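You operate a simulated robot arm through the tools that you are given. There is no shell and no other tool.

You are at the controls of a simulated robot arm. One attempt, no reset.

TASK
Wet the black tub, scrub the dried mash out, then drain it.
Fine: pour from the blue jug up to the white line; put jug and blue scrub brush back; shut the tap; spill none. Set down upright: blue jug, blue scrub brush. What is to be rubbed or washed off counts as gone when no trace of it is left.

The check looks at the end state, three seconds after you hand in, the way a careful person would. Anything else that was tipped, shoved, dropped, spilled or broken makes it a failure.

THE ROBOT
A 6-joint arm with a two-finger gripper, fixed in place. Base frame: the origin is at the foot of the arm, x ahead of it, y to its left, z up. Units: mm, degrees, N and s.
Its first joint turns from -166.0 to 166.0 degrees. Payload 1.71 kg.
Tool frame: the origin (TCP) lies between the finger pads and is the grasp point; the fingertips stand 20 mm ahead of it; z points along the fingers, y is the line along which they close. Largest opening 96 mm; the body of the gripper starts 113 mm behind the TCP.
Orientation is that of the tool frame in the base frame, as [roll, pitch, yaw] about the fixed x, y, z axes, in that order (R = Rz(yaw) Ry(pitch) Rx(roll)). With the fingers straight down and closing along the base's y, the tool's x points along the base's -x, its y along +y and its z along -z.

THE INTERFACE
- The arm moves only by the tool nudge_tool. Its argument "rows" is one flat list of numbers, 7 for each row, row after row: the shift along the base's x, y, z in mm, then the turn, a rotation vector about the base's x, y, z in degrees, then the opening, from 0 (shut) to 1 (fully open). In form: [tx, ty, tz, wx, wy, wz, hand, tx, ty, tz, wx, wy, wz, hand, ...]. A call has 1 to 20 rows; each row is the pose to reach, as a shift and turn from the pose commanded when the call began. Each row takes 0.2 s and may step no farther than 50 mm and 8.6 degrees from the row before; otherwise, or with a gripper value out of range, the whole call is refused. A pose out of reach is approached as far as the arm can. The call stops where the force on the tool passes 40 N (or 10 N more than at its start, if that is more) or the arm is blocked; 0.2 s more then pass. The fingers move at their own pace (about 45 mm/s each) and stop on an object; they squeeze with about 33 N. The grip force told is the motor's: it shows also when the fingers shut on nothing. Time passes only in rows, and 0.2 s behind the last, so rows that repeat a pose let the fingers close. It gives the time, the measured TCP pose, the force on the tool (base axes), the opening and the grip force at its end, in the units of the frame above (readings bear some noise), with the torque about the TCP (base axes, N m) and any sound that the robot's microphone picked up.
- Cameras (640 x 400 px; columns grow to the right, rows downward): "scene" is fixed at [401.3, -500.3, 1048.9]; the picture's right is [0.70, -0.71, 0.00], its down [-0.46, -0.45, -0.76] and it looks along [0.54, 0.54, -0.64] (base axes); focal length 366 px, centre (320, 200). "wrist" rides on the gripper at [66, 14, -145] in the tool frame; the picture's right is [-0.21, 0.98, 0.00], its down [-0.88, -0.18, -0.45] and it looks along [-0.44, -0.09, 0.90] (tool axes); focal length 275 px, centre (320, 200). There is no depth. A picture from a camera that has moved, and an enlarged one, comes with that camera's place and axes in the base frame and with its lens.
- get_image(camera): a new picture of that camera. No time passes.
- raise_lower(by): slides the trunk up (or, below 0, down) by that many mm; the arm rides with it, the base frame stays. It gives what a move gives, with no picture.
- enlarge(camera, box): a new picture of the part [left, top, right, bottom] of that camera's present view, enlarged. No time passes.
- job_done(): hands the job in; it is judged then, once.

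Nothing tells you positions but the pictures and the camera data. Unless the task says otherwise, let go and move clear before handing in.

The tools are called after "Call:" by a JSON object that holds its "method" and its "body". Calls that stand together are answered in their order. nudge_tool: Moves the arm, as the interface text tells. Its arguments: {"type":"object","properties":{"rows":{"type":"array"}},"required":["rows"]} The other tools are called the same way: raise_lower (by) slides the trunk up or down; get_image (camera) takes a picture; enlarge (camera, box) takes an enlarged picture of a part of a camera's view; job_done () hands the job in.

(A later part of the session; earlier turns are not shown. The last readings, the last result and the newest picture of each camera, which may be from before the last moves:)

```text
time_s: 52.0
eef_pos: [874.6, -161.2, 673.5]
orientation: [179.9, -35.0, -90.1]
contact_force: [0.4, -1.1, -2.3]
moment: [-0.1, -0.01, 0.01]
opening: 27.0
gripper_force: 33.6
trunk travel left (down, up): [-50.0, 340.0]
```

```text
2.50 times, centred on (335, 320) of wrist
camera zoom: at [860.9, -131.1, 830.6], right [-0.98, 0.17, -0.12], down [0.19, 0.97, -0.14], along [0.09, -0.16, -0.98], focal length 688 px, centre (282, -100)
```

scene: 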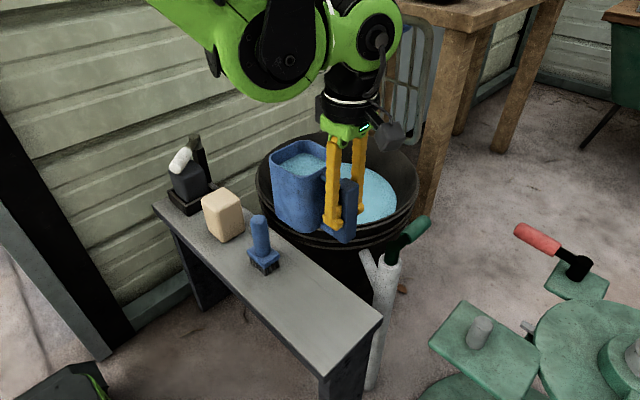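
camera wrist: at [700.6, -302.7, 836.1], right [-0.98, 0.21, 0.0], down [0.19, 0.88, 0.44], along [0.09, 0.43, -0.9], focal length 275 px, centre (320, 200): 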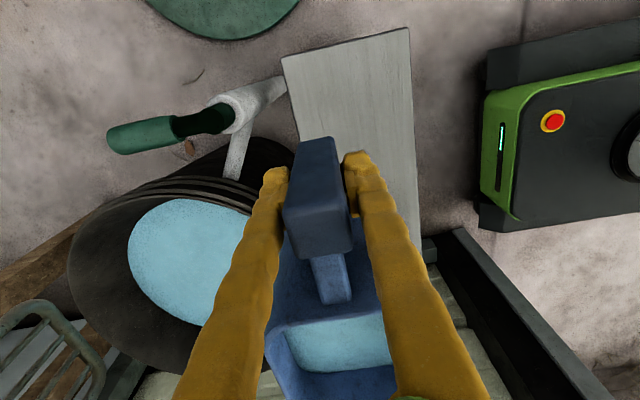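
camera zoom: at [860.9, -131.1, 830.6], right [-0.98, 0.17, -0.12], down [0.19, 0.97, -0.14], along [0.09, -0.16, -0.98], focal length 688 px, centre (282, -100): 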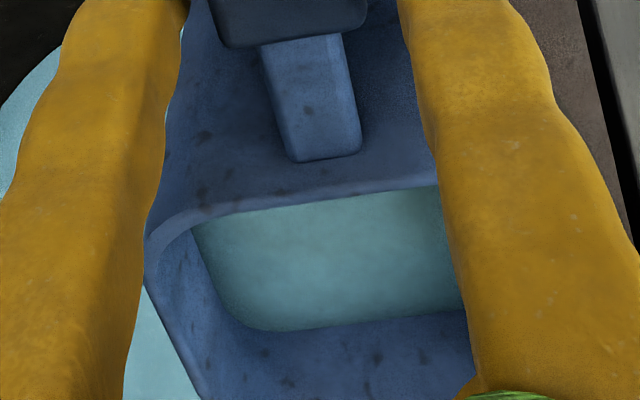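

The tub level has held for ~8 s, so the tap is shut. I'll tilt to 40° briefly and check.

Call:
{"method": "nudge_tool", "body": {"rows": [0, 1.5, 3.7, -2.5, 0, 0, 0, 0, 3.0, 7.3, -5, 0, 0, 0]}}

Call:
{"method": "enlarge", "body": {"camera": "scene", "box": [250, 110, 450, 260]}}

Call:
{"method": "enlarge", "body": {"camera": "wrist", "box": [250, 240, 420, 400]}}

```text
time_s: 52.6
eef_pos: [874.2, -160.4, 681.4]
orientation: [-180.0, -40.0, -90.0]
contact_force: [0.5, 1.0, -3.5]
moment: [-0.13, -0.03, 0.02]
opening: 26.8
gripper_force: 32.5
trunk travel left (down, up): [-50.0, 340.0]
```

```text
2.67 times, centred on (350, 185) of scene
camera zoom: at [401.3, -500.3, 1048.9], right [0.7, -0.71, 0.0], down [-0.46, -0.45, -0.76], along [0.54, 0.54, -0.64], focal length 975 px, centre (240, 240)
```

zoom: 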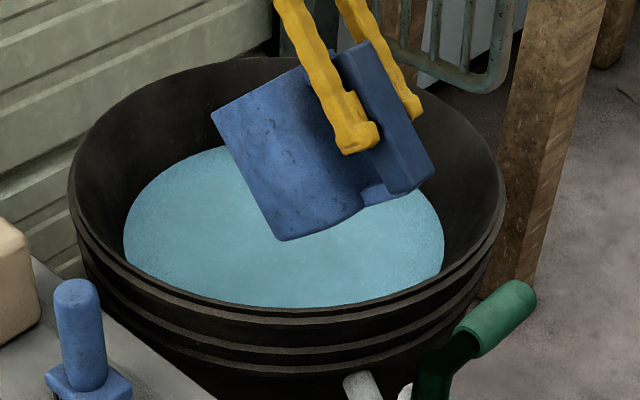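

```text
2.50 times, centred on (335, 320) of wrist
camera zoom: at [861.0, -115.5, 834.6], right [-0.98, 0.16, -0.13], down [0.18, 0.96, -0.22], along [0.09, -0.24, -0.97], focal length 688 px, centre (282, -100)
```

zoom: 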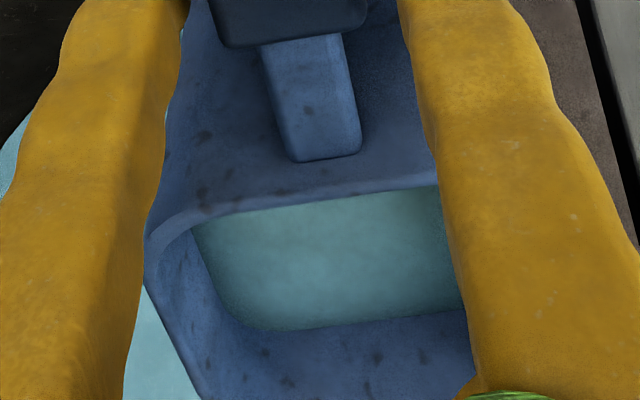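

Only a trickle at 40°. Continuing to 45° with a short hold.

Call:
{"method": "nudge_tool", "body": {"rows": [0, 2, 1, -2.5, 0, 0, 0, 0, 4, 2, -5, 0, 0, 0, 0, 4, 2, -5, 0, 0, 0]}}

Call:
{"method": "enlarge", "body": {"camera": "scene", "box": [250, 110, 450, 260]}}

Call:
{"method": "enlarge", "body": {"camera": "wrist", "box": [250, 240, 420, 400]}}

```text
time_s: 53.4
eef_pos: [873.8, -155.5, 683.6]
orientation: [179.9, -45.0, -90.0]
contact_force: [0.8, -0.3, -3.7]
moment: [-0.09, 0.01, -0.01]
opening: 27.0
gripper_force: 33.2
trunk travel left (down, up): [-50.0, 340.0]
```

```text
2.67 times, centred on (350, 185) of scene
camera zoom: at [401.3, -500.3, 1048.9], right [0.7, -0.71, 0.0], down [-0.46, -0.45, -0.76], along [0.54, 0.54, -0.64], focal length 975 px, centre (240, 240)
```

zoom: 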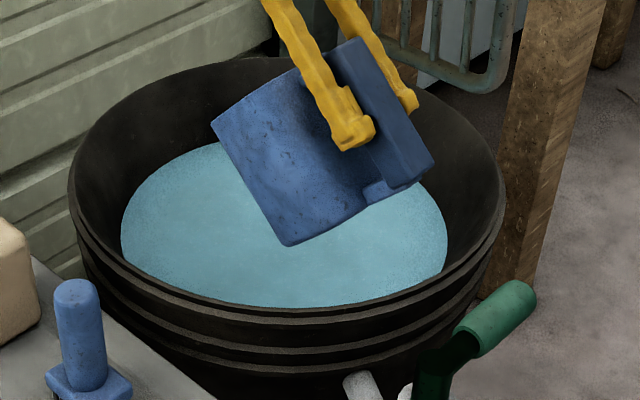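

```text
2.50 times, centred on (335, 320) of wrist
camera zoom: at [860.7, -98.5, 832.4], right [-0.98, 0.15, -0.14], down [0.19, 0.93, -0.31], along [0.09, -0.33, -0.94], focal length 688 px, centre (282, -100)
```

zoom: 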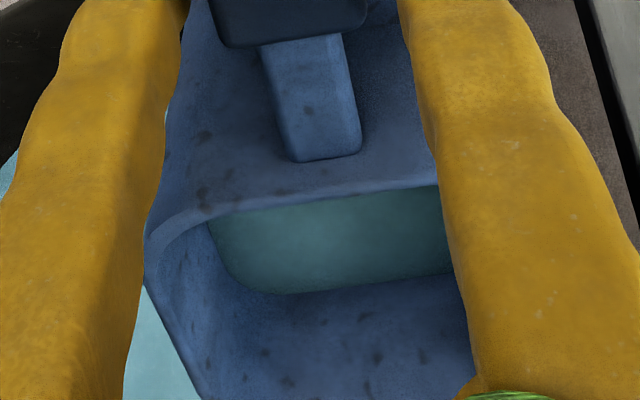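

The jug level is now ~38 mm below its rim and the tub level rose a few millimetres, still with no line seen. I'll bring the jug upright and return it to its place on the bench so the free camera can search the tub closely.

Call:
{"method": "nudge_tool", "body": {"rows": [0, -2, -2, 6, 0, 0, 0, 0, -4, -3, 13, 0, 0, 0, 0, -5, -4, 20, 0, 0, 0, 0, -5, -4, 26, 0, 0, 0, 0, -5, -4, 32, 0, 0, 0, 0, -5, -4, 38, 0, 0, 0, 0, -5, -3, 43, 0, 0, 0, 0, -5, 0, 45, 0, 0, 0]}}

Call:
{"method": "nudge_tool", "body": {"rows": [-6, -2, 0, 0, 0, -2, 0, -16, -5, 1, 0, 0, -6, 0, -28, -9, 3, 0, 0, -11, 0, -42, -13, 4, 0, 0, -16, 0, -57, -17, 6, 0, 0, -21, 0, -72, -21, 6, 0, 0, -26, 0, -87, -25, 6, 0, 0, -31, 0, -102, -29, 6, 0, 0, -36, 0, -117, -33, 6, 0, 0, -41, 0, -132, -37, 6, 0, 0, -46, 0, -147, -40, 6, 0, 0, -51, 0, -162, -43, 6, 0, 0, -56, 0, -177, -46, 6, 0, 0, -61, 0, -192, -49, 6, 0, 0, -66, 0, -207, -52, 6, 0, 0, -71, 0, -222, -54, 6, 0, 0, -76, 0, -237, -56, 6, 0, 0, -81, 0, -252, -57, 6, 0, 0, -86, 0, -262, -58, 6, 0, 0, -89, 0, -266, -58, 6, 0, 0, -90, 0]}}

Call:
{"method": "get_image", "body": {"camera": "scene"}}

Call:
{"method": "get_image", "body": {"camera": "wrist"}}

```text
time_s: 55.2
eef_pos: [874.6, -159.2, 683.2]
orientation: [180.0, 0.0, -90.0]
contact_force: [-0.7, -0.2, -2.8]
moment: [-0.25, -0.02, 0.01]
opening: 27.0
gripper_force: 33.0
trunk travel left (down, up): [-50.0, 340.0]
```

```text
time_s: 59.4
eef_pos: [607.6, -215.6, 690.1]
orientation: [180.0, -0.1, 179.9]
contact_force: [0.1, 0.3, -3.1]
moment: [0.02, 0.26, 0.01]
opening: 26.6
gripper_force: 32.7
trunk travel left (down, up): [-50.0, 340.0]
```

```text
taken
```

scene: 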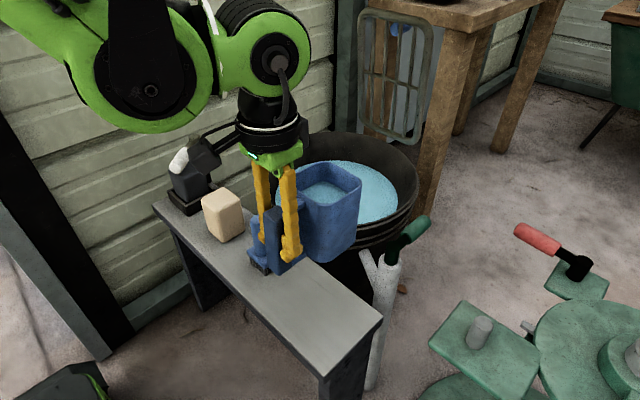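

```text
taken
camera wrist: at [542.6, -201.5, 836.0], right [0.21, 0.98, 0.0], down [0.88, -0.19, 0.44], along [0.43, -0.09, -0.9], focal length 275 px, centre (320, 200)
```

wrist: 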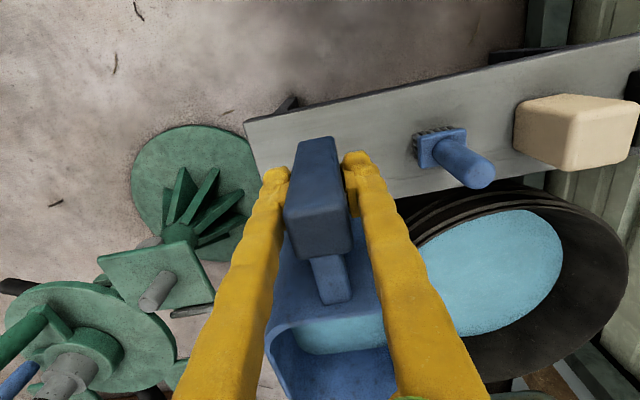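

The jug is back above its spot. I'll correct by a few millimetres in y and lower it to the bench slowly.

Call:
{"method": "nudge_tool", "body": {"rows": [0.5, -2, -6, 0, 0, 0, 0, 0.5, -4, -16, 0, 0, 0, 0, 0.5, -4.7, -30, 0, 0, 0, 0, 0.5, -4.7, -45, 0, 0, 0, 0, 0.5, -4.7, -60, 0, 0, 0, 0, 0.5, -4.7, -75, 0, 0, 0, 0, 0.5, -4.7, -90, 0, 0, 0, 0, 0.5, -4.7, -105, 0, 0, 0, 0, 0.5, -4.7, -120, 0, 0, 0, 0, 0.5, -4.7, -132, 0, 0, 0, 0, 0.5, -4.7, -142, 0, 0, 0, 0, 0.5, -4.7, -150, 0, 0, 0, 0, 0.5, -4.7, -156, 0, 0, 0, 0, 0.5, -4.7, -160, 0, 0, 0, 0]}}

Call:
{"method": "nudge_tool", "body": {"rows": [0, 0, -2, 0, 0, 0, 0, 0, 0, -4, 0, 0, 0, 0, 0, 0, -6, 0, 0, 0, 0]}}

Call:
{"method": "enlarge", "body": {"camera": "scene", "box": [270, 230, 390, 350]}}

```text
time_s: 62.4
eef_pos: [610.3, -221.0, 528.3]
orientation: [-180.0, 0.0, 179.9]
contact_force: [-0.4, 0.6, -3.8]
moment: [-0.01, 0.19, -0.03]
opening: 26.9
gripper_force: 33.5
trunk travel left (down, up): [-50.0, 340.0]
```

```text
time_s: 63.2
eef_pos: [608.9, -221.9, 522.5]
orientation: [180.0, -0.1, 179.9]
contact_force: [-3.9, -0.9, 5.8]
moment: [-0.01, -0.78, -0.02]
opening: 26.9
gripper_force: 32.6
trunk travel left (down, up): [-50.0, 340.0]
```

```text
3.33 times, centred on (330, 290) of scene
camera zoom: at [401.3, -500.3, 1048.9], right [0.7, -0.71, 0.0], down [-0.46, -0.45, -0.76], along [0.54, 0.54, -0.64], focal length 1219 px, centre (287, -100)
```

zoom: 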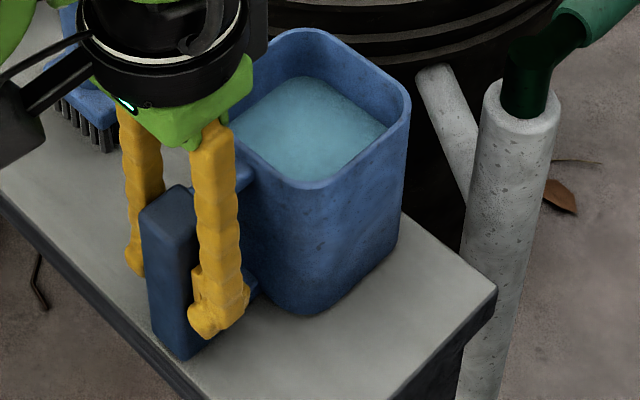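

The jug touched down on its spot. I'll open the fingers and rise straight up.

Call:
{"method": "nudge_tool", "body": {"rows": [0, 0, 0.5, 0, 0, 0, 0.3, 0, 0, 0.5, 0, 0, 0, 0.5, 0, 0, 0.5, 0, 0, 0, 0.8, 0, 0, 0.5, 0, 0, 0, 1, 0, 0, 0.5, 0, 0, 0, 1, 0, 0, 10, 0, 0, 0, 1, 0, 0, 30, 0, 0, 0, 1, 0, 0, 60, 0, 0, 0, 1, 0, 0, 95, 0, 0, 0, 1, 0, 0, 130, 0, 0, 0, 1, 0, 0, 165, 0, 0, 0, 1, 0, 0, 180, 0, 0, 0, 1]}}

Call:
{"method": "get_image", "body": {"camera": "wrist"}}

Call:
{"method": "enlarge", "body": {"camera": "scene", "box": [250, 220, 410, 340]}}

Call:
{"method": "enlarge", "body": {"camera": "scene", "box": [250, 120, 430, 240]}}

```text
time_s: 65.8
eef_pos: [610.7, -221.7, 701.7]
orientation: [179.9, 0.0, 179.9]
contact_force: [0.2, 0.5, 0.0]
moment: [0.02, -0.01, 0.04]
opening: 96.0
gripper_force: 0.1
trunk travel left (down, up): [-50.0, 340.0]
```

```text
taken
camera wrist: at [545.0, -206.9, 848.1], right [0.21, 0.98, 0.0], down [0.88, -0.19, 0.44], along [0.43, -0.09, -0.9], focal length 275 px, centre (320, 200)
```

wrist: 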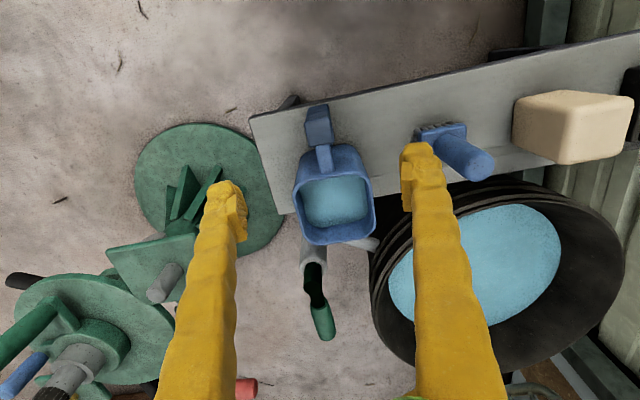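

```text
3.33 times, centred on (330, 280) of scene
camera zoom: at [401.3, -500.3, 1048.9], right [0.7, -0.71, 0.0], down [-0.46, -0.45, -0.76], along [0.54, 0.54, -0.64], focal length 1219 px, centre (287, -67)
```

zoom: 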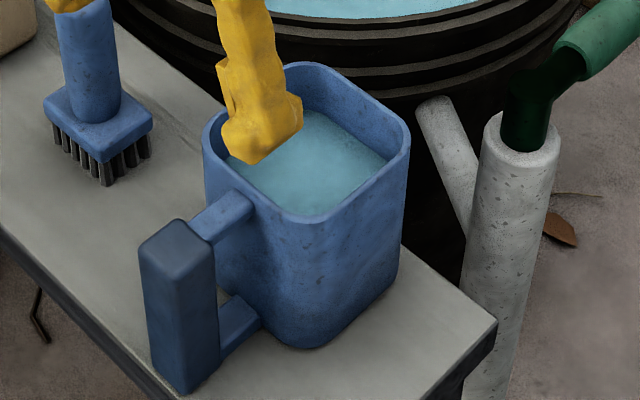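

```text
3.33 times, centred on (340, 180) of scene
camera zoom: at [401.3, -500.3, 1048.9], right [0.7, -0.71, 0.0], down [-0.46, -0.45, -0.76], along [0.54, 0.54, -0.64], focal length 1219 px, centre (253, 267)
```

zoom: 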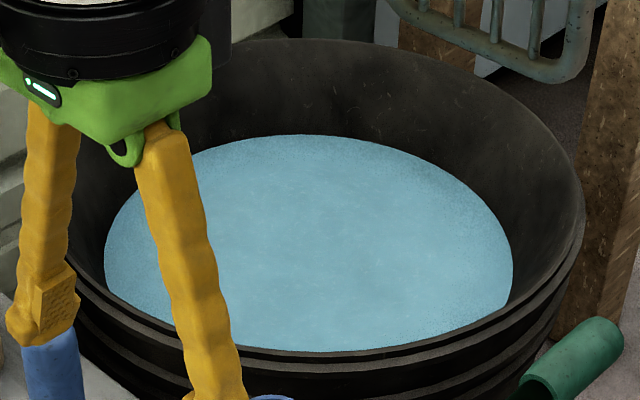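

The jug is back upright on the bench. Now I'll take the empty gripper over the tub for a closer look at the whole wall.

Call:
{"method": "nudge_tool", "body": {"rows": [30, 30, 0, 0, 0, 0, 1, 60, 60, 0, 0, 0, 0, 1, 90, 90, 0, 0, 0, 0, 1, 120, 120, 0, 0, 0, 0, 1, 150, 150, -10, 0, 0, 0, 1, 180, 180, -20, 0, 0, 0, 1, 210, 205, -40, 0, 0, 0, 1, 235, 225, -55, 0, 0, 0, 1, 250, 235, -60, 0, 0, 0, 1, 250, 235, -60, 0, 0, 0, 1]}}

Call:
{"method": "get_image", "body": {"camera": "wrist"}}

Call:
{"method": "enlarge", "body": {"camera": "wrist", "box": [180, 30, 340, 180]}}

Call:
{"method": "enlarge", "body": {"camera": "wrist", "box": [320, 30, 520, 180]}}

Call:
{"method": "enlarge", "body": {"camera": "wrist", "box": [200, 180, 460, 350]}}

```text
time_s: 68.0
eef_pos: [859.1, 14.1, 641.0]
orientation: [-179.9, -0.1, 179.9]
contact_force: [-0.1, -0.1, 0.3]
moment: [-0.01, -0.01, -0.02]
opening: 95.9
gripper_force: 0.0
trunk travel left (down, up): [-50.0, 340.0]
```

```text
taken
camera wrist: at [794.1, 27.9, 786.7], right [0.21, 0.98, 0.0], down [0.88, -0.19, 0.44], along [0.43, -0.09, -0.9], focal length 275 px, centre (320, 200)
```

wrist: 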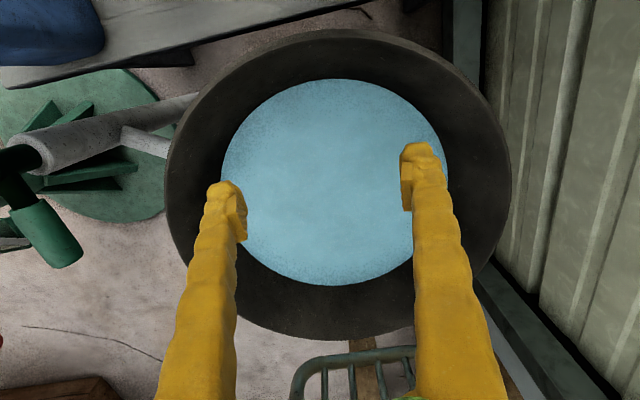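

```text
2.67 times, centred on (260, 105) of wrist
camera zoom: at [794.1, 27.9, 786.7], right [0.21, 0.98, 0.0], down [0.88, -0.19, 0.44], along [0.43, -0.09, -0.9], focal length 734 px, centre (480, 453)
```

zoom: 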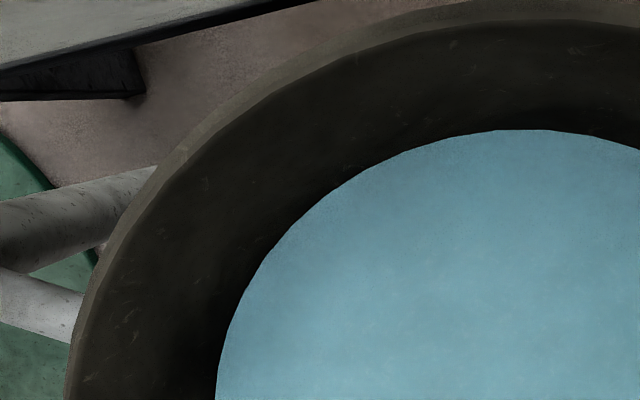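

```text
2.67 times, centred on (420, 105) of wrist
camera zoom: at [794.1, 27.9, 786.7], right [0.21, 0.98, 0.0], down [0.88, -0.19, 0.44], along [0.43, -0.09, -0.9], focal length 734 px, centre (53, 453)
```

zoom: 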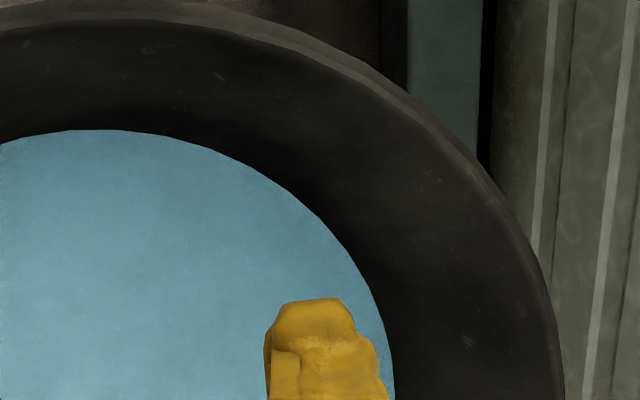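

```text
2.35 times, centred on (330, 265) of wrist
camera zoom: at [794.1, 27.9, 786.7], right [0.21, 0.98, 0.0], down [0.88, -0.19, 0.44], along [0.43, -0.09, -0.9], focal length 648 px, centre (296, 47)
```

zoom: 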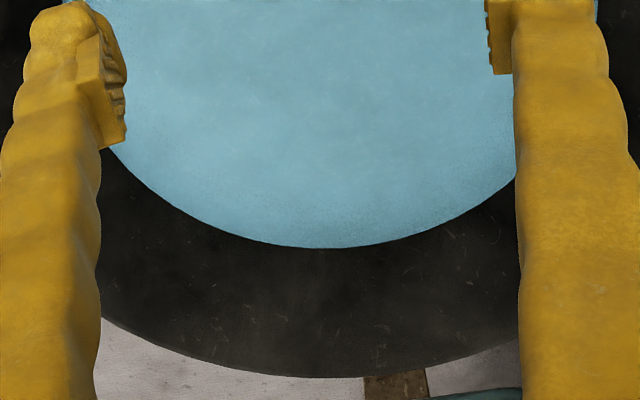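

No line in the tub at all. I'll check the jug's two remaining inner walls by looking back from the tub side.

Call:
{"method": "nudge_tool", "body": {"rows": [-2, -5, 5, 0, 0, -8, 1, -4, -10, 10, 0, 0, -16, 1, -6, -15, 15, 0, 0, -24, 1, -8, -20, 20, 0, 0, -32, 1, -10, -25, 25, 0, 0, -40, 1, -12, -30, 30, 0, 0, -48, 1, -14, -35, 35, 0, 0, -56, 1, -16, -40, 40, 0, 0, -64, 1, -18, -50, 45, 0, 0, -72, 1, -20, -60, 45, 0, 0, -80, 1, -25, -75, 45, 0, 0, -88, 1, -30, -90, 45, 0, 0, -96, 1, -40, -105, 45, 0, 0, -104, 1, -50, -120, 45, 0, 0, -112, 1, -60, -135, 45, 0, 0, -120, 1, -70, -145, 45, 0, 0, -128, 1, -80, -150, 45, 0, 0, -136, 1]}}

Call:
{"method": "get_image", "body": {"camera": "wrist"}}

Call:
{"method": "enlarge", "body": {"camera": "wrist", "box": [250, 200, 430, 380]}}

```text
time_s: 71.6
eef_pos: [778.3, -135.7, 686.1]
orientation: [-179.8, 0.1, 43.7]
contact_force: [-0.4, -0.5, 0.7]
moment: [0.0, 0.01, 0.01]
opening: 96.0
gripper_force: 0.1
trunk travel left (down, up): [-50.0, 340.0]
```

```text
taken
camera wrist: at [835.6, -99.7, 832.1], right [0.53, -0.85, 0.0], down [-0.76, -0.47, 0.45], along [-0.38, -0.24, -0.9], focal length 275 px, centre (320, 200)
```

wrist: 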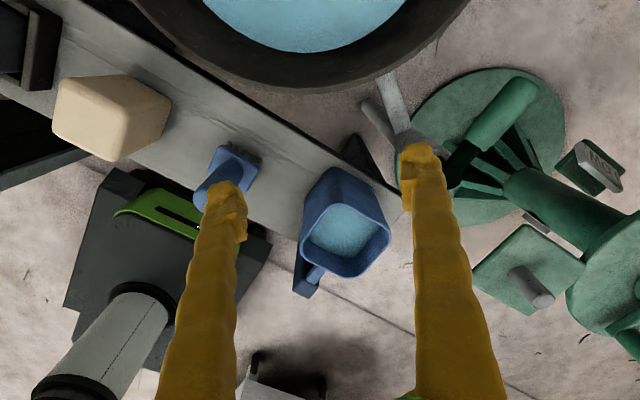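

```text
2.22 times, centred on (340, 290) of wrist
camera zoom: at [835.6, -99.7, 832.1], right [0.53, -0.85, 0.0], down [-0.76, -0.47, 0.45], along [-0.38, -0.24, -0.9], focal length 612 px, centre (276, 0)
```

zoom: 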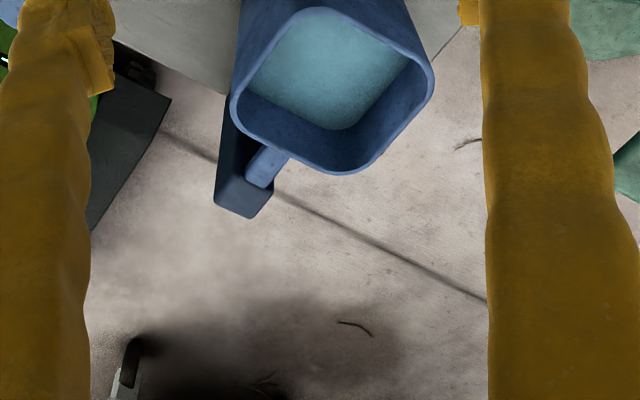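

No line inside the jug down to its current level either. I'll check the tub's outside and surroundings for anything that could be the white line.

Call:
{"method": "enlarge", "body": {"camera": "scene", "box": [250, 190, 410, 300]}}

Call:
{"method": "enlarge", "body": {"camera": "wrist", "box": [130, 0, 330, 110]}}

Call:
{"method": "enlarge", "body": {"camera": "wrist", "box": [320, 0, 520, 110]}}

Call:
{"method": "enlarge", "body": {"camera": "scene", "box": [255, 125, 335, 215]}}

```text
3.64 times, centred on (330, 245) of scene
camera zoom: at [401.3, -500.3, 1048.9], right [0.7, -0.71, 0.0], down [-0.46, -0.45, -0.76], along [0.54, 0.54, -0.64], focal length 1330 px, centre (284, 36)
```

zoom: 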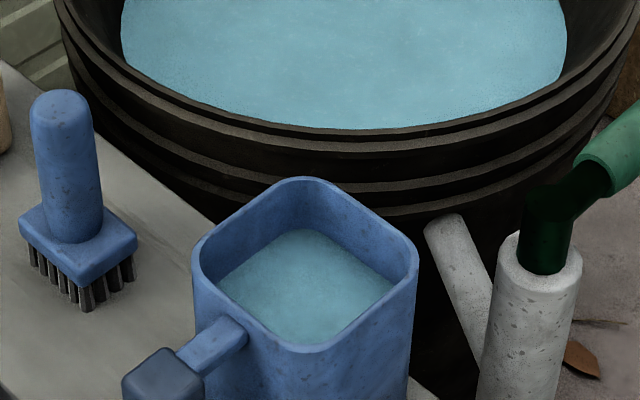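

```text
3.20 times, centred on (230, 55) of wrist
camera zoom: at [835.6, -99.7, 832.1], right [0.53, -0.85, 0.0], down [-0.76, -0.47, 0.45], along [-0.38, -0.24, -0.9], focal length 881 px, centre (608, 664)
```

zoom: 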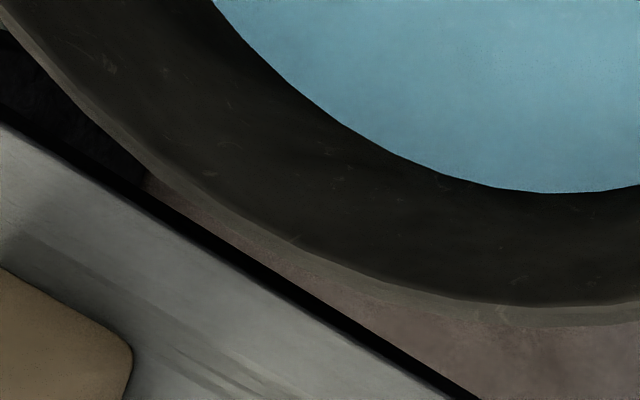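

```text
3.20 times, centred on (420, 55) of wrist
camera zoom: at [835.6, -99.7, 832.1], right [0.53, -0.85, 0.0], down [-0.76, -0.47, 0.45], along [-0.38, -0.24, -0.9], focal length 881 px, centre (0, 664)
```

zoom: 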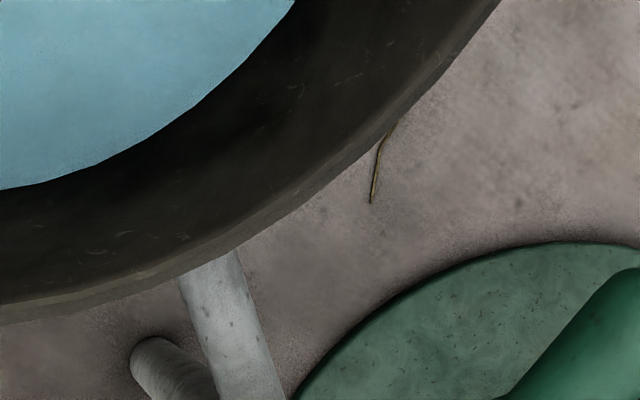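

```text
4.44 times, centred on (295, 170) of scene
camera zoom: at [401.3, -500.3, 1048.9], right [0.7, -0.71, 0.0], down [-0.46, -0.45, -0.76], along [0.54, 0.54, -0.64], focal length 1625 px, centre (431, 333)
```

zoom: 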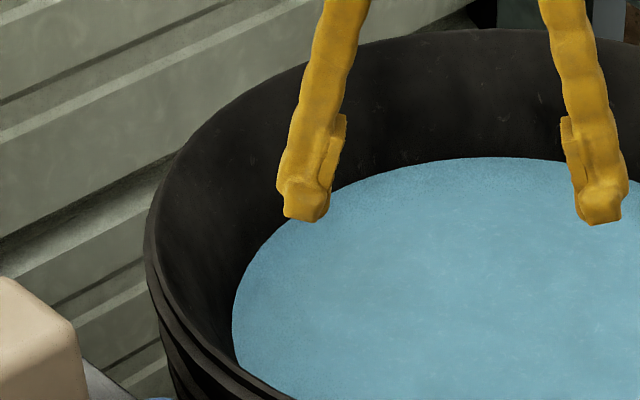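

I still see no line, so I'll continue pouring in increments and watch both vessels as the jug level falls. First I turn the wrist back and go above the jug handle again.

Call:
{"method": "nudge_tool", "body": {"rows": [-10, -5, 2, 0, 0, 8, 1, -20, -10, 4, 0, 0, 16, 1, -30, -15, 6, 0, 0, 24, 1, -40, -20, 8, 0, 0, 32, 1, -50, -25, 10, 0, 0, 40, 1, -60, -30, 12, 0, 0, 48, 1, -70, -35, 14, 0, 0, 56, 1, -80, -40, 14, 0, 0, 64, 1, -90, -45, 14, 0, 0, 72, 1, -100, -50, 14, 0, 0, 80, 1, -110, -55, 14, 0, 0, 88, 1, -120, -60, 14, 0, 0, 96, 1, -130, -65, 14, 0, 0, 104, 1, -140, -70, 14, 0, 0, 112, 1, -150, -75, 14, 0, 0, 120, 1, -160, -80, 14, 0, 0, 128, 1, -170, -86, 14, 0, 0, 136, 1, -170, -86, 14, 0, 0, 136, 1]}}

Call:
{"method": "get_image", "body": {"camera": "wrist"}}

Call:
{"method": "enlarge", "body": {"camera": "wrist", "box": [240, 60, 440, 260]}}

```text
time_s: 75.4
eef_pos: [608.6, -224.5, 700.7]
orientation: [180.0, -0.1, 179.9]
contact_force: [0.3, 0.3, 0.6]
moment: [-0.03, 0.01, 0.01]
opening: 96.1
gripper_force: 0.0
trunk travel left (down, up): [-50.0, 340.0]
```

```text
taken
camera wrist: at [542.9, -209.4, 846.5], right [0.21, 0.98, 0.0], down [0.88, -0.18, 0.44], along [0.43, -0.09, -0.9], focal length 275 px, centre (320, 200)
```

wrist: 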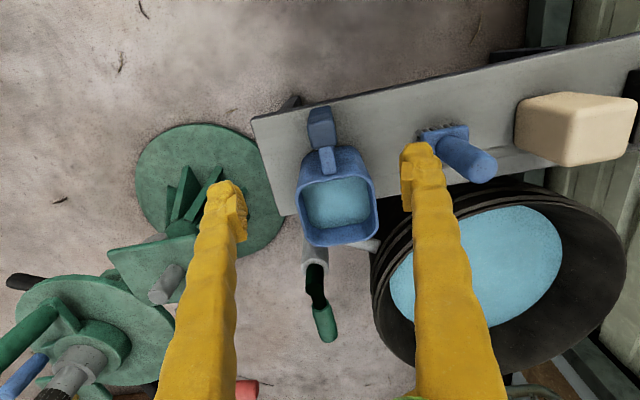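

```text
2.00 times, centred on (340, 160) of wrist
camera zoom: at [542.9, -209.4, 846.5], right [0.21, 0.98, 0.0], down [0.88, -0.18, 0.44], along [0.43, -0.09, -0.9], focal length 551 px, centre (280, 280)
```

zoom: 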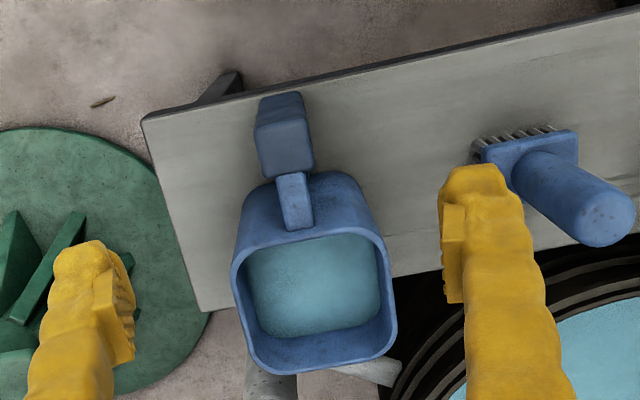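

The handle is about 3 mm to the +y side of the tool. I'll correct, descend and re-grip at the same height as before.

Call:
{"method": "nudge_tool", "body": {"rows": [0, 1.5, -30, 0, 0, 0, 1, 0, 3, -60, 0, 0, 0, 1, 0, 3, -90, 0, 0, 0, 1, 0, 3, -115, 0, 0, 0, 1, 0, 3, -140, 0, 0, 0, 1, 0, 3, -160, 0, 0, 0, 1, 0, 3, -174, 0, 0, 0, 1, 0, 3, -180, 0, 0, 0, 1, 0, 3, -180, 0, 0, 0, 0.5, 0, 3, -180, 0, 0, 0, 0.35, 0, 3, -180, 0, 0, 0, 0.25, 0, 3, -180, 0, 0, 0, 0.1, 0, 3, -180, 0, 0, 0, 0, 0, 3, -180, 0, 0, 0, 0, 0, 3, -180, 0, 0, 0, 0, 0, 3, -180, 0, 0, 0, 0]}}

Call:
{"method": "nudge_tool", "body": {"rows": [0, 0, 1, 0, 0, 0, 0, 0, 0, 2, 0, 0, 0, 0, 0, 0, 4, 0, 0, 0, 0, 0, 0, 6, 0, 0, 0, 0, 0, 0, 9, 0, 0, 0, 0]}}

Call:
{"method": "get_image", "body": {"camera": "wrist"}}

Call:
{"method": "enlarge", "body": {"camera": "scene", "box": [270, 230, 390, 350]}}

```text
time_s: 78.8
eef_pos: [608.3, -219.1, 521.6]
orientation: [180.0, -0.2, 179.9]
contact_force: [-1.0, -1.6, 0.8]
moment: [-0.02, 0.03, -0.09]
opening: 27.0
gripper_force: 32.9
trunk travel left (down, up): [-50.0, 340.0]
```

```text
time_s: 80.0
eef_pos: [608.6, -220.5, 529.7]
orientation: [179.9, -0.1, 179.9]
contact_force: [0.0, -0.1, -4.1]
moment: [0.0, 0.23, 0.0]
opening: 27.2
gripper_force: 33.2
trunk travel left (down, up): [-50.0, 340.0]
```

```text
taken
camera wrist: at [543.5, -205.7, 675.8], right [0.21, 0.98, 0.0], down [0.88, -0.19, 0.44], along [0.43, -0.09, -0.9], focal length 275 px, centre (320, 200)
```

wrist: 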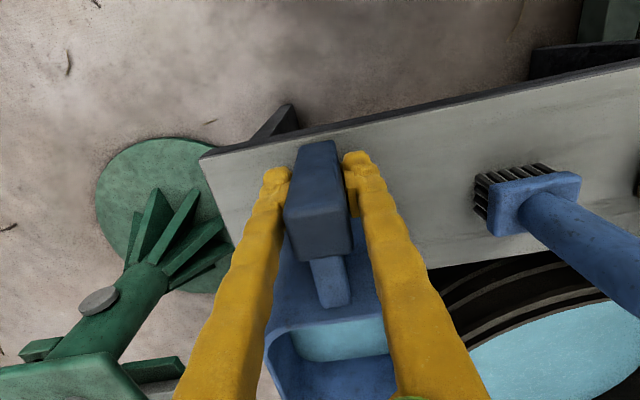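

```text
3.33 times, centred on (330, 290) of scene
camera zoom: at [401.3, -500.3, 1048.9], right [0.7, -0.71, 0.0], down [-0.46, -0.45, -0.76], along [0.54, 0.54, -0.64], focal length 1219 px, centre (287, -100)
```

zoom: 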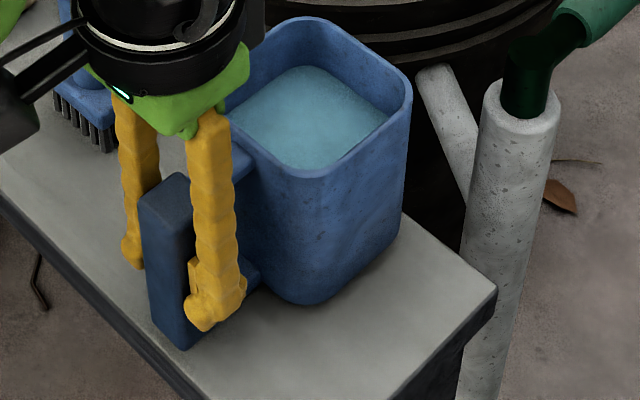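

Gripped and lifting cleanly. Continuing up and back over the tub with the same safe path.

Call:
{"method": "nudge_tool", "body": {"rows": [0, 0, 4, 0, 0, 0, 0, 0, 0, 10, 0, 0, 0, 0, 0, 0, 18, 0, 0, 0, 0, 0, 0, 28, 0, 0, 0, 0, 0, 0, 38, 0, 0, 0, 0, 0, 0, 50, 0, 0, 0, 0, 0, 0, 62, 0, 0, 0, 0, 0, 0, 74, 0, 0, 0, 0, 0, 0, 86, 0, 0, 0, 0, 0, 0, 98, 0, 0, 0, 0, 0, 0, 110, 0, 0, 0, 0, 0, 0, 122, 0, 0, 0, 0, 0, 0, 134, 0, 0, 0, 0, 0, 0, 146, 0, 0, 0, 0, 0, 0, 155, 0, 0, 0, 0, 0, 0, 160, 0, 0, 0, 0]}}

Call:
{"method": "nudge_tool", "body": {"rows": [4, 0, 0, 0, 0, 1, 0, 12, 1, 0, 0, 0, 5, 0, 26, 3, 0, 0, 0, 10, 0, 41, 6, 0, 0, 0, 15, 0, 56, 9, 0, 0, 0, 20, 0, 71, 12, 0, 0, 0, 25, 0, 86, 15, 0, 0, 0, 30, 0, 101, 19, 0, 0, 0, 35, 0, 116, 23, 0, 0, 0, 40, 0, 131, 27, 0, 0, 0, 45, 0, 146, 31, 0, 0, 0, 50, 0, 161, 35, -1, 0, 0, 55, 0, 176, 39, -2, 0, 0, 60, 0, 191, 43, -3, 0, 0, 65, 0, 206, 47, -4, 0, 0, 70, 0, 221, 50, -6, 0, 0, 75, 0, 236, 53, -8, 0, 0, 80, 0, 250, 56, -9, 0, 0, 85, 0, 262, 58, -10, 0, 0, 88, 0, 267, 60, -10, 0, 0, 90, 0]}}

Call:
{"method": "enlarge", "body": {"camera": "scene", "box": [250, 110, 450, 260]}}

Call:
{"method": "get_image", "body": {"camera": "wrist"}}

```text
time_s: 83.4
eef_pos: [607.6, -220.5, 692.4]
orientation: [-180.0, -0.1, 179.9]
contact_force: [-0.7, -0.2, -3.5]
moment: [0.0, 0.25, 0.0]
opening: 26.7
gripper_force: 33.1
trunk travel left (down, up): [-50.0, 340.0]
```

```text
time_s: 87.6
eef_pos: [877.0, -161.1, 679.7]
orientation: [179.9, 0.0, -90.0]
contact_force: [-0.3, -0.5, -3.3]
moment: [-0.29, 0.0, 0.02]
opening: 26.8
gripper_force: 33.0
trunk travel left (down, up): [-50.0, 340.0]
```

```text
2.67 times, centred on (350, 185) of scene
camera zoom: at [401.3, -500.3, 1048.9], right [0.7, -0.71, 0.0], down [-0.46, -0.45, -0.76], along [0.54, 0.54, -0.64], focal length 975 px, centre (240, 240)
```

zoom: 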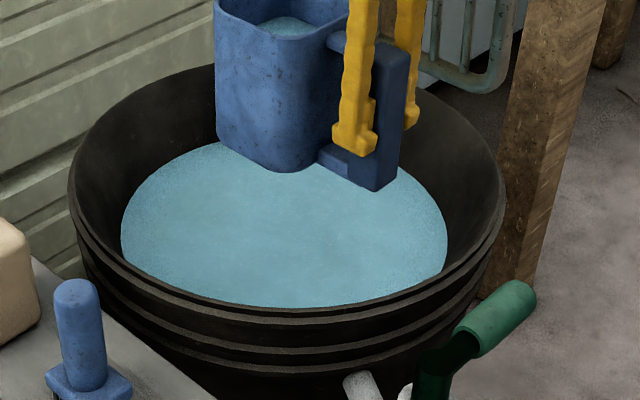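

```text
taken
camera wrist: at [863.9, -225.4, 825.5], right [-0.98, 0.21, 0.0], down [0.18, 0.88, 0.44], along [0.09, 0.43, -0.9], focal length 275 px, centre (320, 200)
```

wrist: 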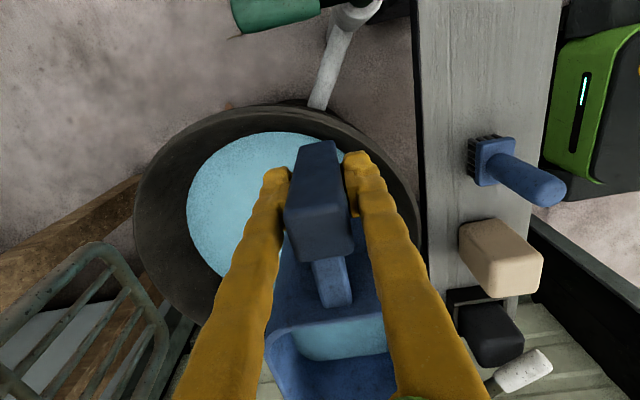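

Back over the tub. Tilting again to 42°, then stepping past 45° with checks.

Call:
{"method": "nudge_tool", "body": {"rows": [0, 0, 0, -5, 0, 0, 0, 0, 0, -1, -10, 0, 0, 0, 0, 0, -2, -15, 0, 0, 0, 0, 0, -3, -20, 0, 0, 0, 0, 0, -4, -25, 0, 0, 0, 0, 0, -4, -30, 0, 0, 0, 0, 0, -4, -35, 0, 0, 0, 0, 2, 0, -40, 0, 0, 0]}}

Call:
{"method": "nudge_tool", "body": {"rows": [0, 2, 1, -2.5, 0, 0, 0, 0, 4, 2, -5, 0, 0, 0, 0, 6, 2.5, -7.5, 0, 0, 0]}}

Call:
{"method": "enlarge", "body": {"camera": "scene", "box": [250, 110, 450, 260]}}

Call:
{"method": "enlarge", "body": {"camera": "wrist", "box": [250, 240, 420, 400]}}

```text
time_s: 89.4
eef_pos: [875.9, -157.7, 680.7]
orientation: [180.0, -40.1, -90.0]
contact_force: [-0.1, -0.1, -2.8]
moment: [-0.1, 0.01, 0.02]
opening: 27.0
gripper_force: 33.0
trunk travel left (down, up): [-50.0, 340.0]
```

```text
time_s: 90.2
eef_pos: [875.9, -152.2, 683.2]
orientation: [180.0, -47.5, -90.1]
contact_force: [-0.6, -0.9, -3.4]
moment: [-0.08, 0.01, 0.01]
opening: 26.7
gripper_force: 32.6
trunk travel left (down, up): [-50.0, 340.0]
```

```text
2.67 times, centred on (350, 185) of scene
camera zoom: at [401.3, -500.3, 1048.9], right [0.7, -0.71, 0.0], down [-0.46, -0.45, -0.76], along [0.54, 0.54, -0.64], focal length 975 px, centre (240, 240)
```

zoom: 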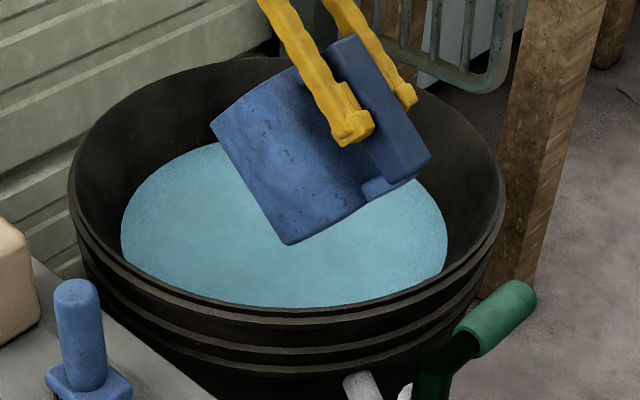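

```text
2.50 times, centred on (335, 320) of wrist
camera zoom: at [862.9, -89.0, 831.0], right [-0.98, 0.14, -0.15], down [0.18, 0.92, -0.35], along [0.09, -0.37, -0.93], focal length 688 px, centre (282, -100)
```

zoom: 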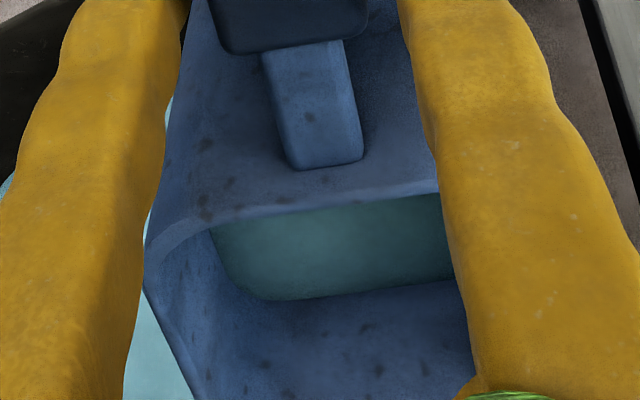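

Little change at 47.5°. Going to 52° and checking.

Call:
{"method": "nudge_tool", "body": {"rows": [0, 2.5, 0.7, -2.5, 0, 0, 0, 0, 5, 1.2, -4.5, 0, 0, 0, 0, 5, 1.2, -4.5, 0, 0, 0]}}

Call:
{"method": "enlarge", "body": {"camera": "scene", "box": [250, 110, 450, 260]}}

Call:
{"method": "enlarge", "body": {"camera": "wrist", "box": [250, 240, 420, 400]}}

```text
time_s: 91.0
eef_pos: [874.8, -147.3, 683.1]
orientation: [179.9, -52.0, -90.0]
contact_force: [0.4, -0.9, -3.8]
moment: [-0.09, 0.0, -0.01]
opening: 27.0
gripper_force: 33.6
trunk travel left (down, up): [-50.0, 340.0]
```

```text
2.67 times, centred on (350, 185) of scene
camera zoom: at [401.3, -500.3, 1048.9], right [0.7, -0.71, 0.0], down [-0.46, -0.45, -0.76], along [0.54, 0.54, -0.64], focal length 975 px, centre (240, 240)
```

zoom: 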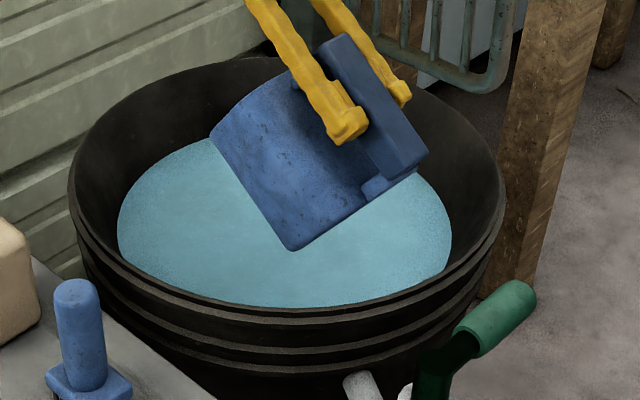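

```text
2.50 times, centred on (335, 320) of wrist
camera zoom: at [862.1, -73.1, 825.6], right [-0.98, 0.13, -0.16], down [0.18, 0.89, -0.42], along [0.09, -0.44, -0.89], focal length 688 px, centre (282, -100)
```

zoom: 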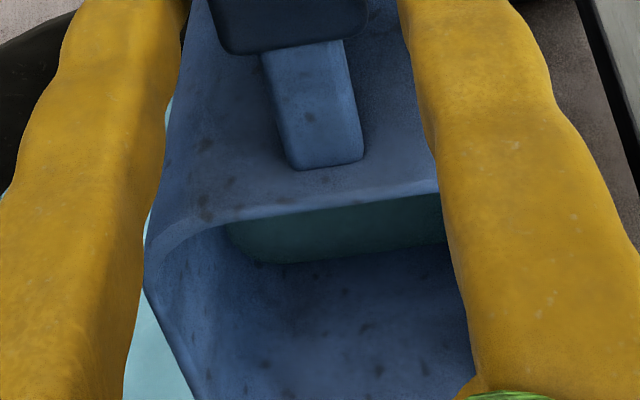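

Level dropping predictably; no line yet. Stepping to 56°.

Call:
{"method": "nudge_tool", "body": {"rows": [0, 2.7, 0.7, -2, 0, 0, 0, 0, 5, 1.2, -4, 0, 0, 0, 0, 5, 1.2, -4, 0, 0, 0]}}

Call:
{"method": "enlarge", "body": {"camera": "scene", "box": [250, 110, 450, 260]}}

Call:
{"method": "enlarge", "body": {"camera": "wrist", "box": [250, 240, 420, 400]}}

```text
time_s: 91.8
eef_pos: [876.4, -142.4, 685.7]
orientation: [179.9, -56.0, -90.0]
contact_force: [-0.2, -0.7, -3.9]
moment: [-0.03, 0.04, 0.0]
opening: 26.8
gripper_force: 32.8
trunk travel left (down, up): [-50.0, 340.0]
```

```text
2.67 times, centred on (350, 185) of scene
camera zoom: at [401.3, -500.3, 1048.9], right [0.7, -0.71, 0.0], down [-0.46, -0.45, -0.76], along [0.54, 0.54, -0.64], focal length 975 px, centre (240, 240)
```

zoom: 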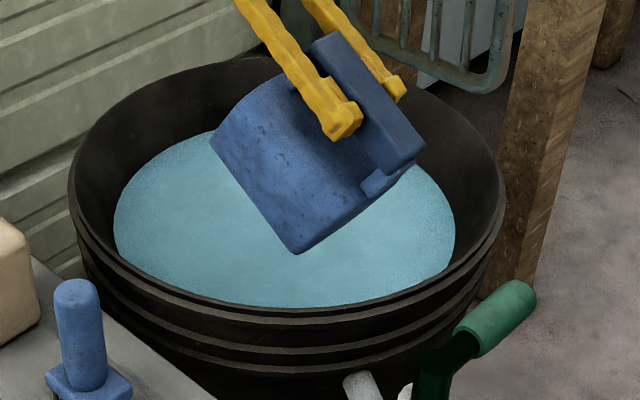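

```text
2.50 times, centred on (335, 320) of wrist
camera zoom: at [862.0, -58.4, 821.0], right [-0.98, 0.12, -0.17], down [0.18, 0.86, -0.48], along [0.09, -0.5, -0.86], focal length 688 px, centre (282, -100)
```

zoom: 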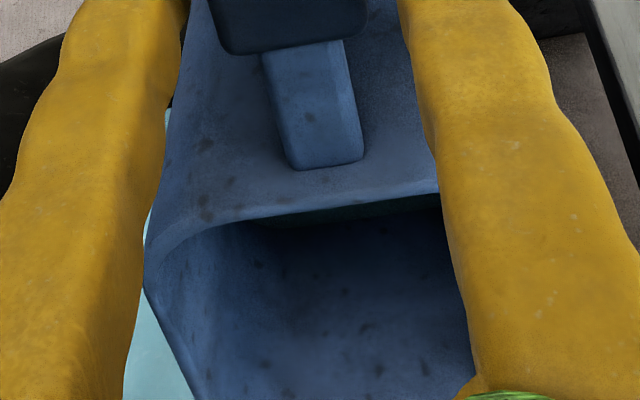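

About half the jug is poured and still no line seen in the jug. I'll check the tub edges closely again at this moment.

Call:
{"method": "enlarge", "body": {"camera": "scene", "box": [255, 130, 345, 210]}}

Call:
{"method": "enlarge", "body": {"camera": "scene", "box": [350, 130, 430, 220]}}

Call:
{"method": "get_image", "body": {"camera": "wrist"}}

```text
5.00 times, centred on (300, 170) of scene
camera zoom: at [401.3, -500.3, 1048.9], right [0.7, -0.71, 0.0], down [-0.46, -0.45, -0.76], along [0.54, 0.54, -0.64], focal length 1828 px, centre (420, 350)
```

zoom: 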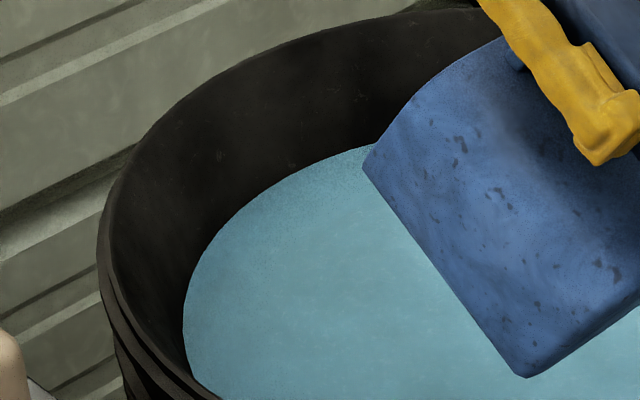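

```text
4.44 times, centred on (390, 175) of scene
camera zoom: at [401.3, -500.3, 1048.9], right [0.7, -0.71, 0.0], down [-0.46, -0.45, -0.76], along [0.54, 0.54, -0.64], focal length 1625 px, centre (9, 311)
```

zoom: 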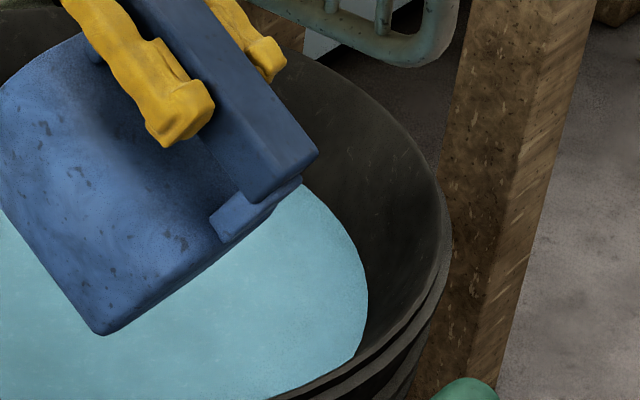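

```text
taken
camera wrist: at [862.0, -58.4, 821.0], right [-0.98, 0.12, -0.17], down [0.18, 0.86, -0.48], along [0.09, -0.5, -0.86], focal length 275 px, centre (320, 200)
```

wrist: 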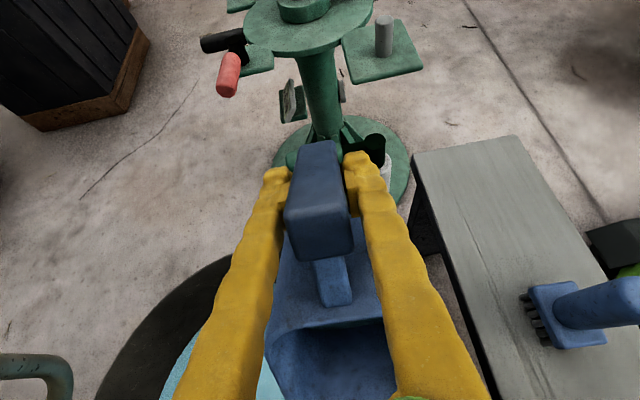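

Nothing new on the tub wall. I'll tilt the jug upright and look deep inside it with the scene camera.

Call:
{"method": "nudge_tool", "body": {"rows": [0, -4, -2, 7, 0, 0, 0, 0, -8, -3, 14, 0, 0, 0, 0, -12, -4, 21, 0, 0, 0, 0, -15, -4, 28, 0, 0, 0, 0, -17, -4, 35, 0, 0, 0, 0, -18, -4, 42, 0, 0, 0, 0, -18, -4, 49, 0, 0, 0, 0, -18, -4, 56, 0, 0, 0]}}

Call:
{"method": "nudge_tool", "body": {"rows": [-20, -5, -10, 0, 0, 0, 0, -40, -10, -20, 0, 0, 0, 0, -60, -15, -30, 0, 0, 0, 0, -80, -20, -35, 0, 0, 0, 0, -100, -25, -35, 0, 0, 0, 0]}}

Call:
{"method": "get_image", "body": {"camera": "scene"}}

Call:
{"method": "enlarge", "body": {"camera": "scene", "box": [270, 110, 370, 210]}}

```text
time_s: 93.6
eef_pos: [874.8, -160.6, 682.7]
orientation: [179.9, 0.1, -89.9]
contact_force: [0.0, 0.2, -3.2]
moment: [-0.29, 0.02, 0.04]
opening: 26.9
gripper_force: 32.8
trunk travel left (down, up): [-50.0, 340.0]
```

```text
time_s: 94.8
eef_pos: [775.6, -185.8, 645.6]
orientation: [179.8, -0.1, -90.2]
contact_force: [-0.1, 0.4, -3.9]
moment: [-0.24, -0.01, 0.02]
opening: 27.0
gripper_force: 33.4
trunk travel left (down, up): [-50.0, 340.0]
```

```text
taken
```

scene: 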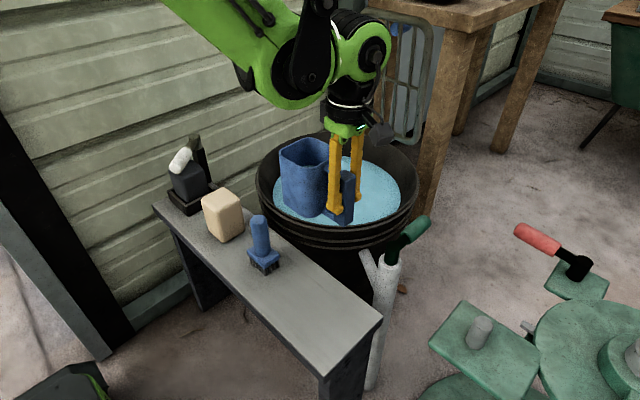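

```text
4.00 times, centred on (320, 160) of scene
camera zoom: at [401.3, -500.3, 1048.9], right [0.7, -0.71, 0.0], down [-0.46, -0.45, -0.76], along [0.54, 0.54, -0.64], focal length 1463 px, centre (320, 360)
```

zoom: 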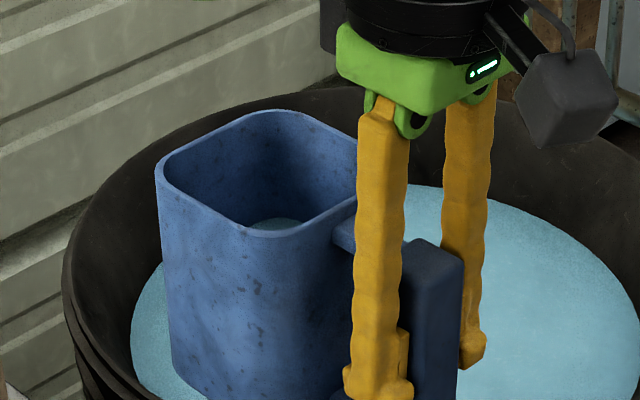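

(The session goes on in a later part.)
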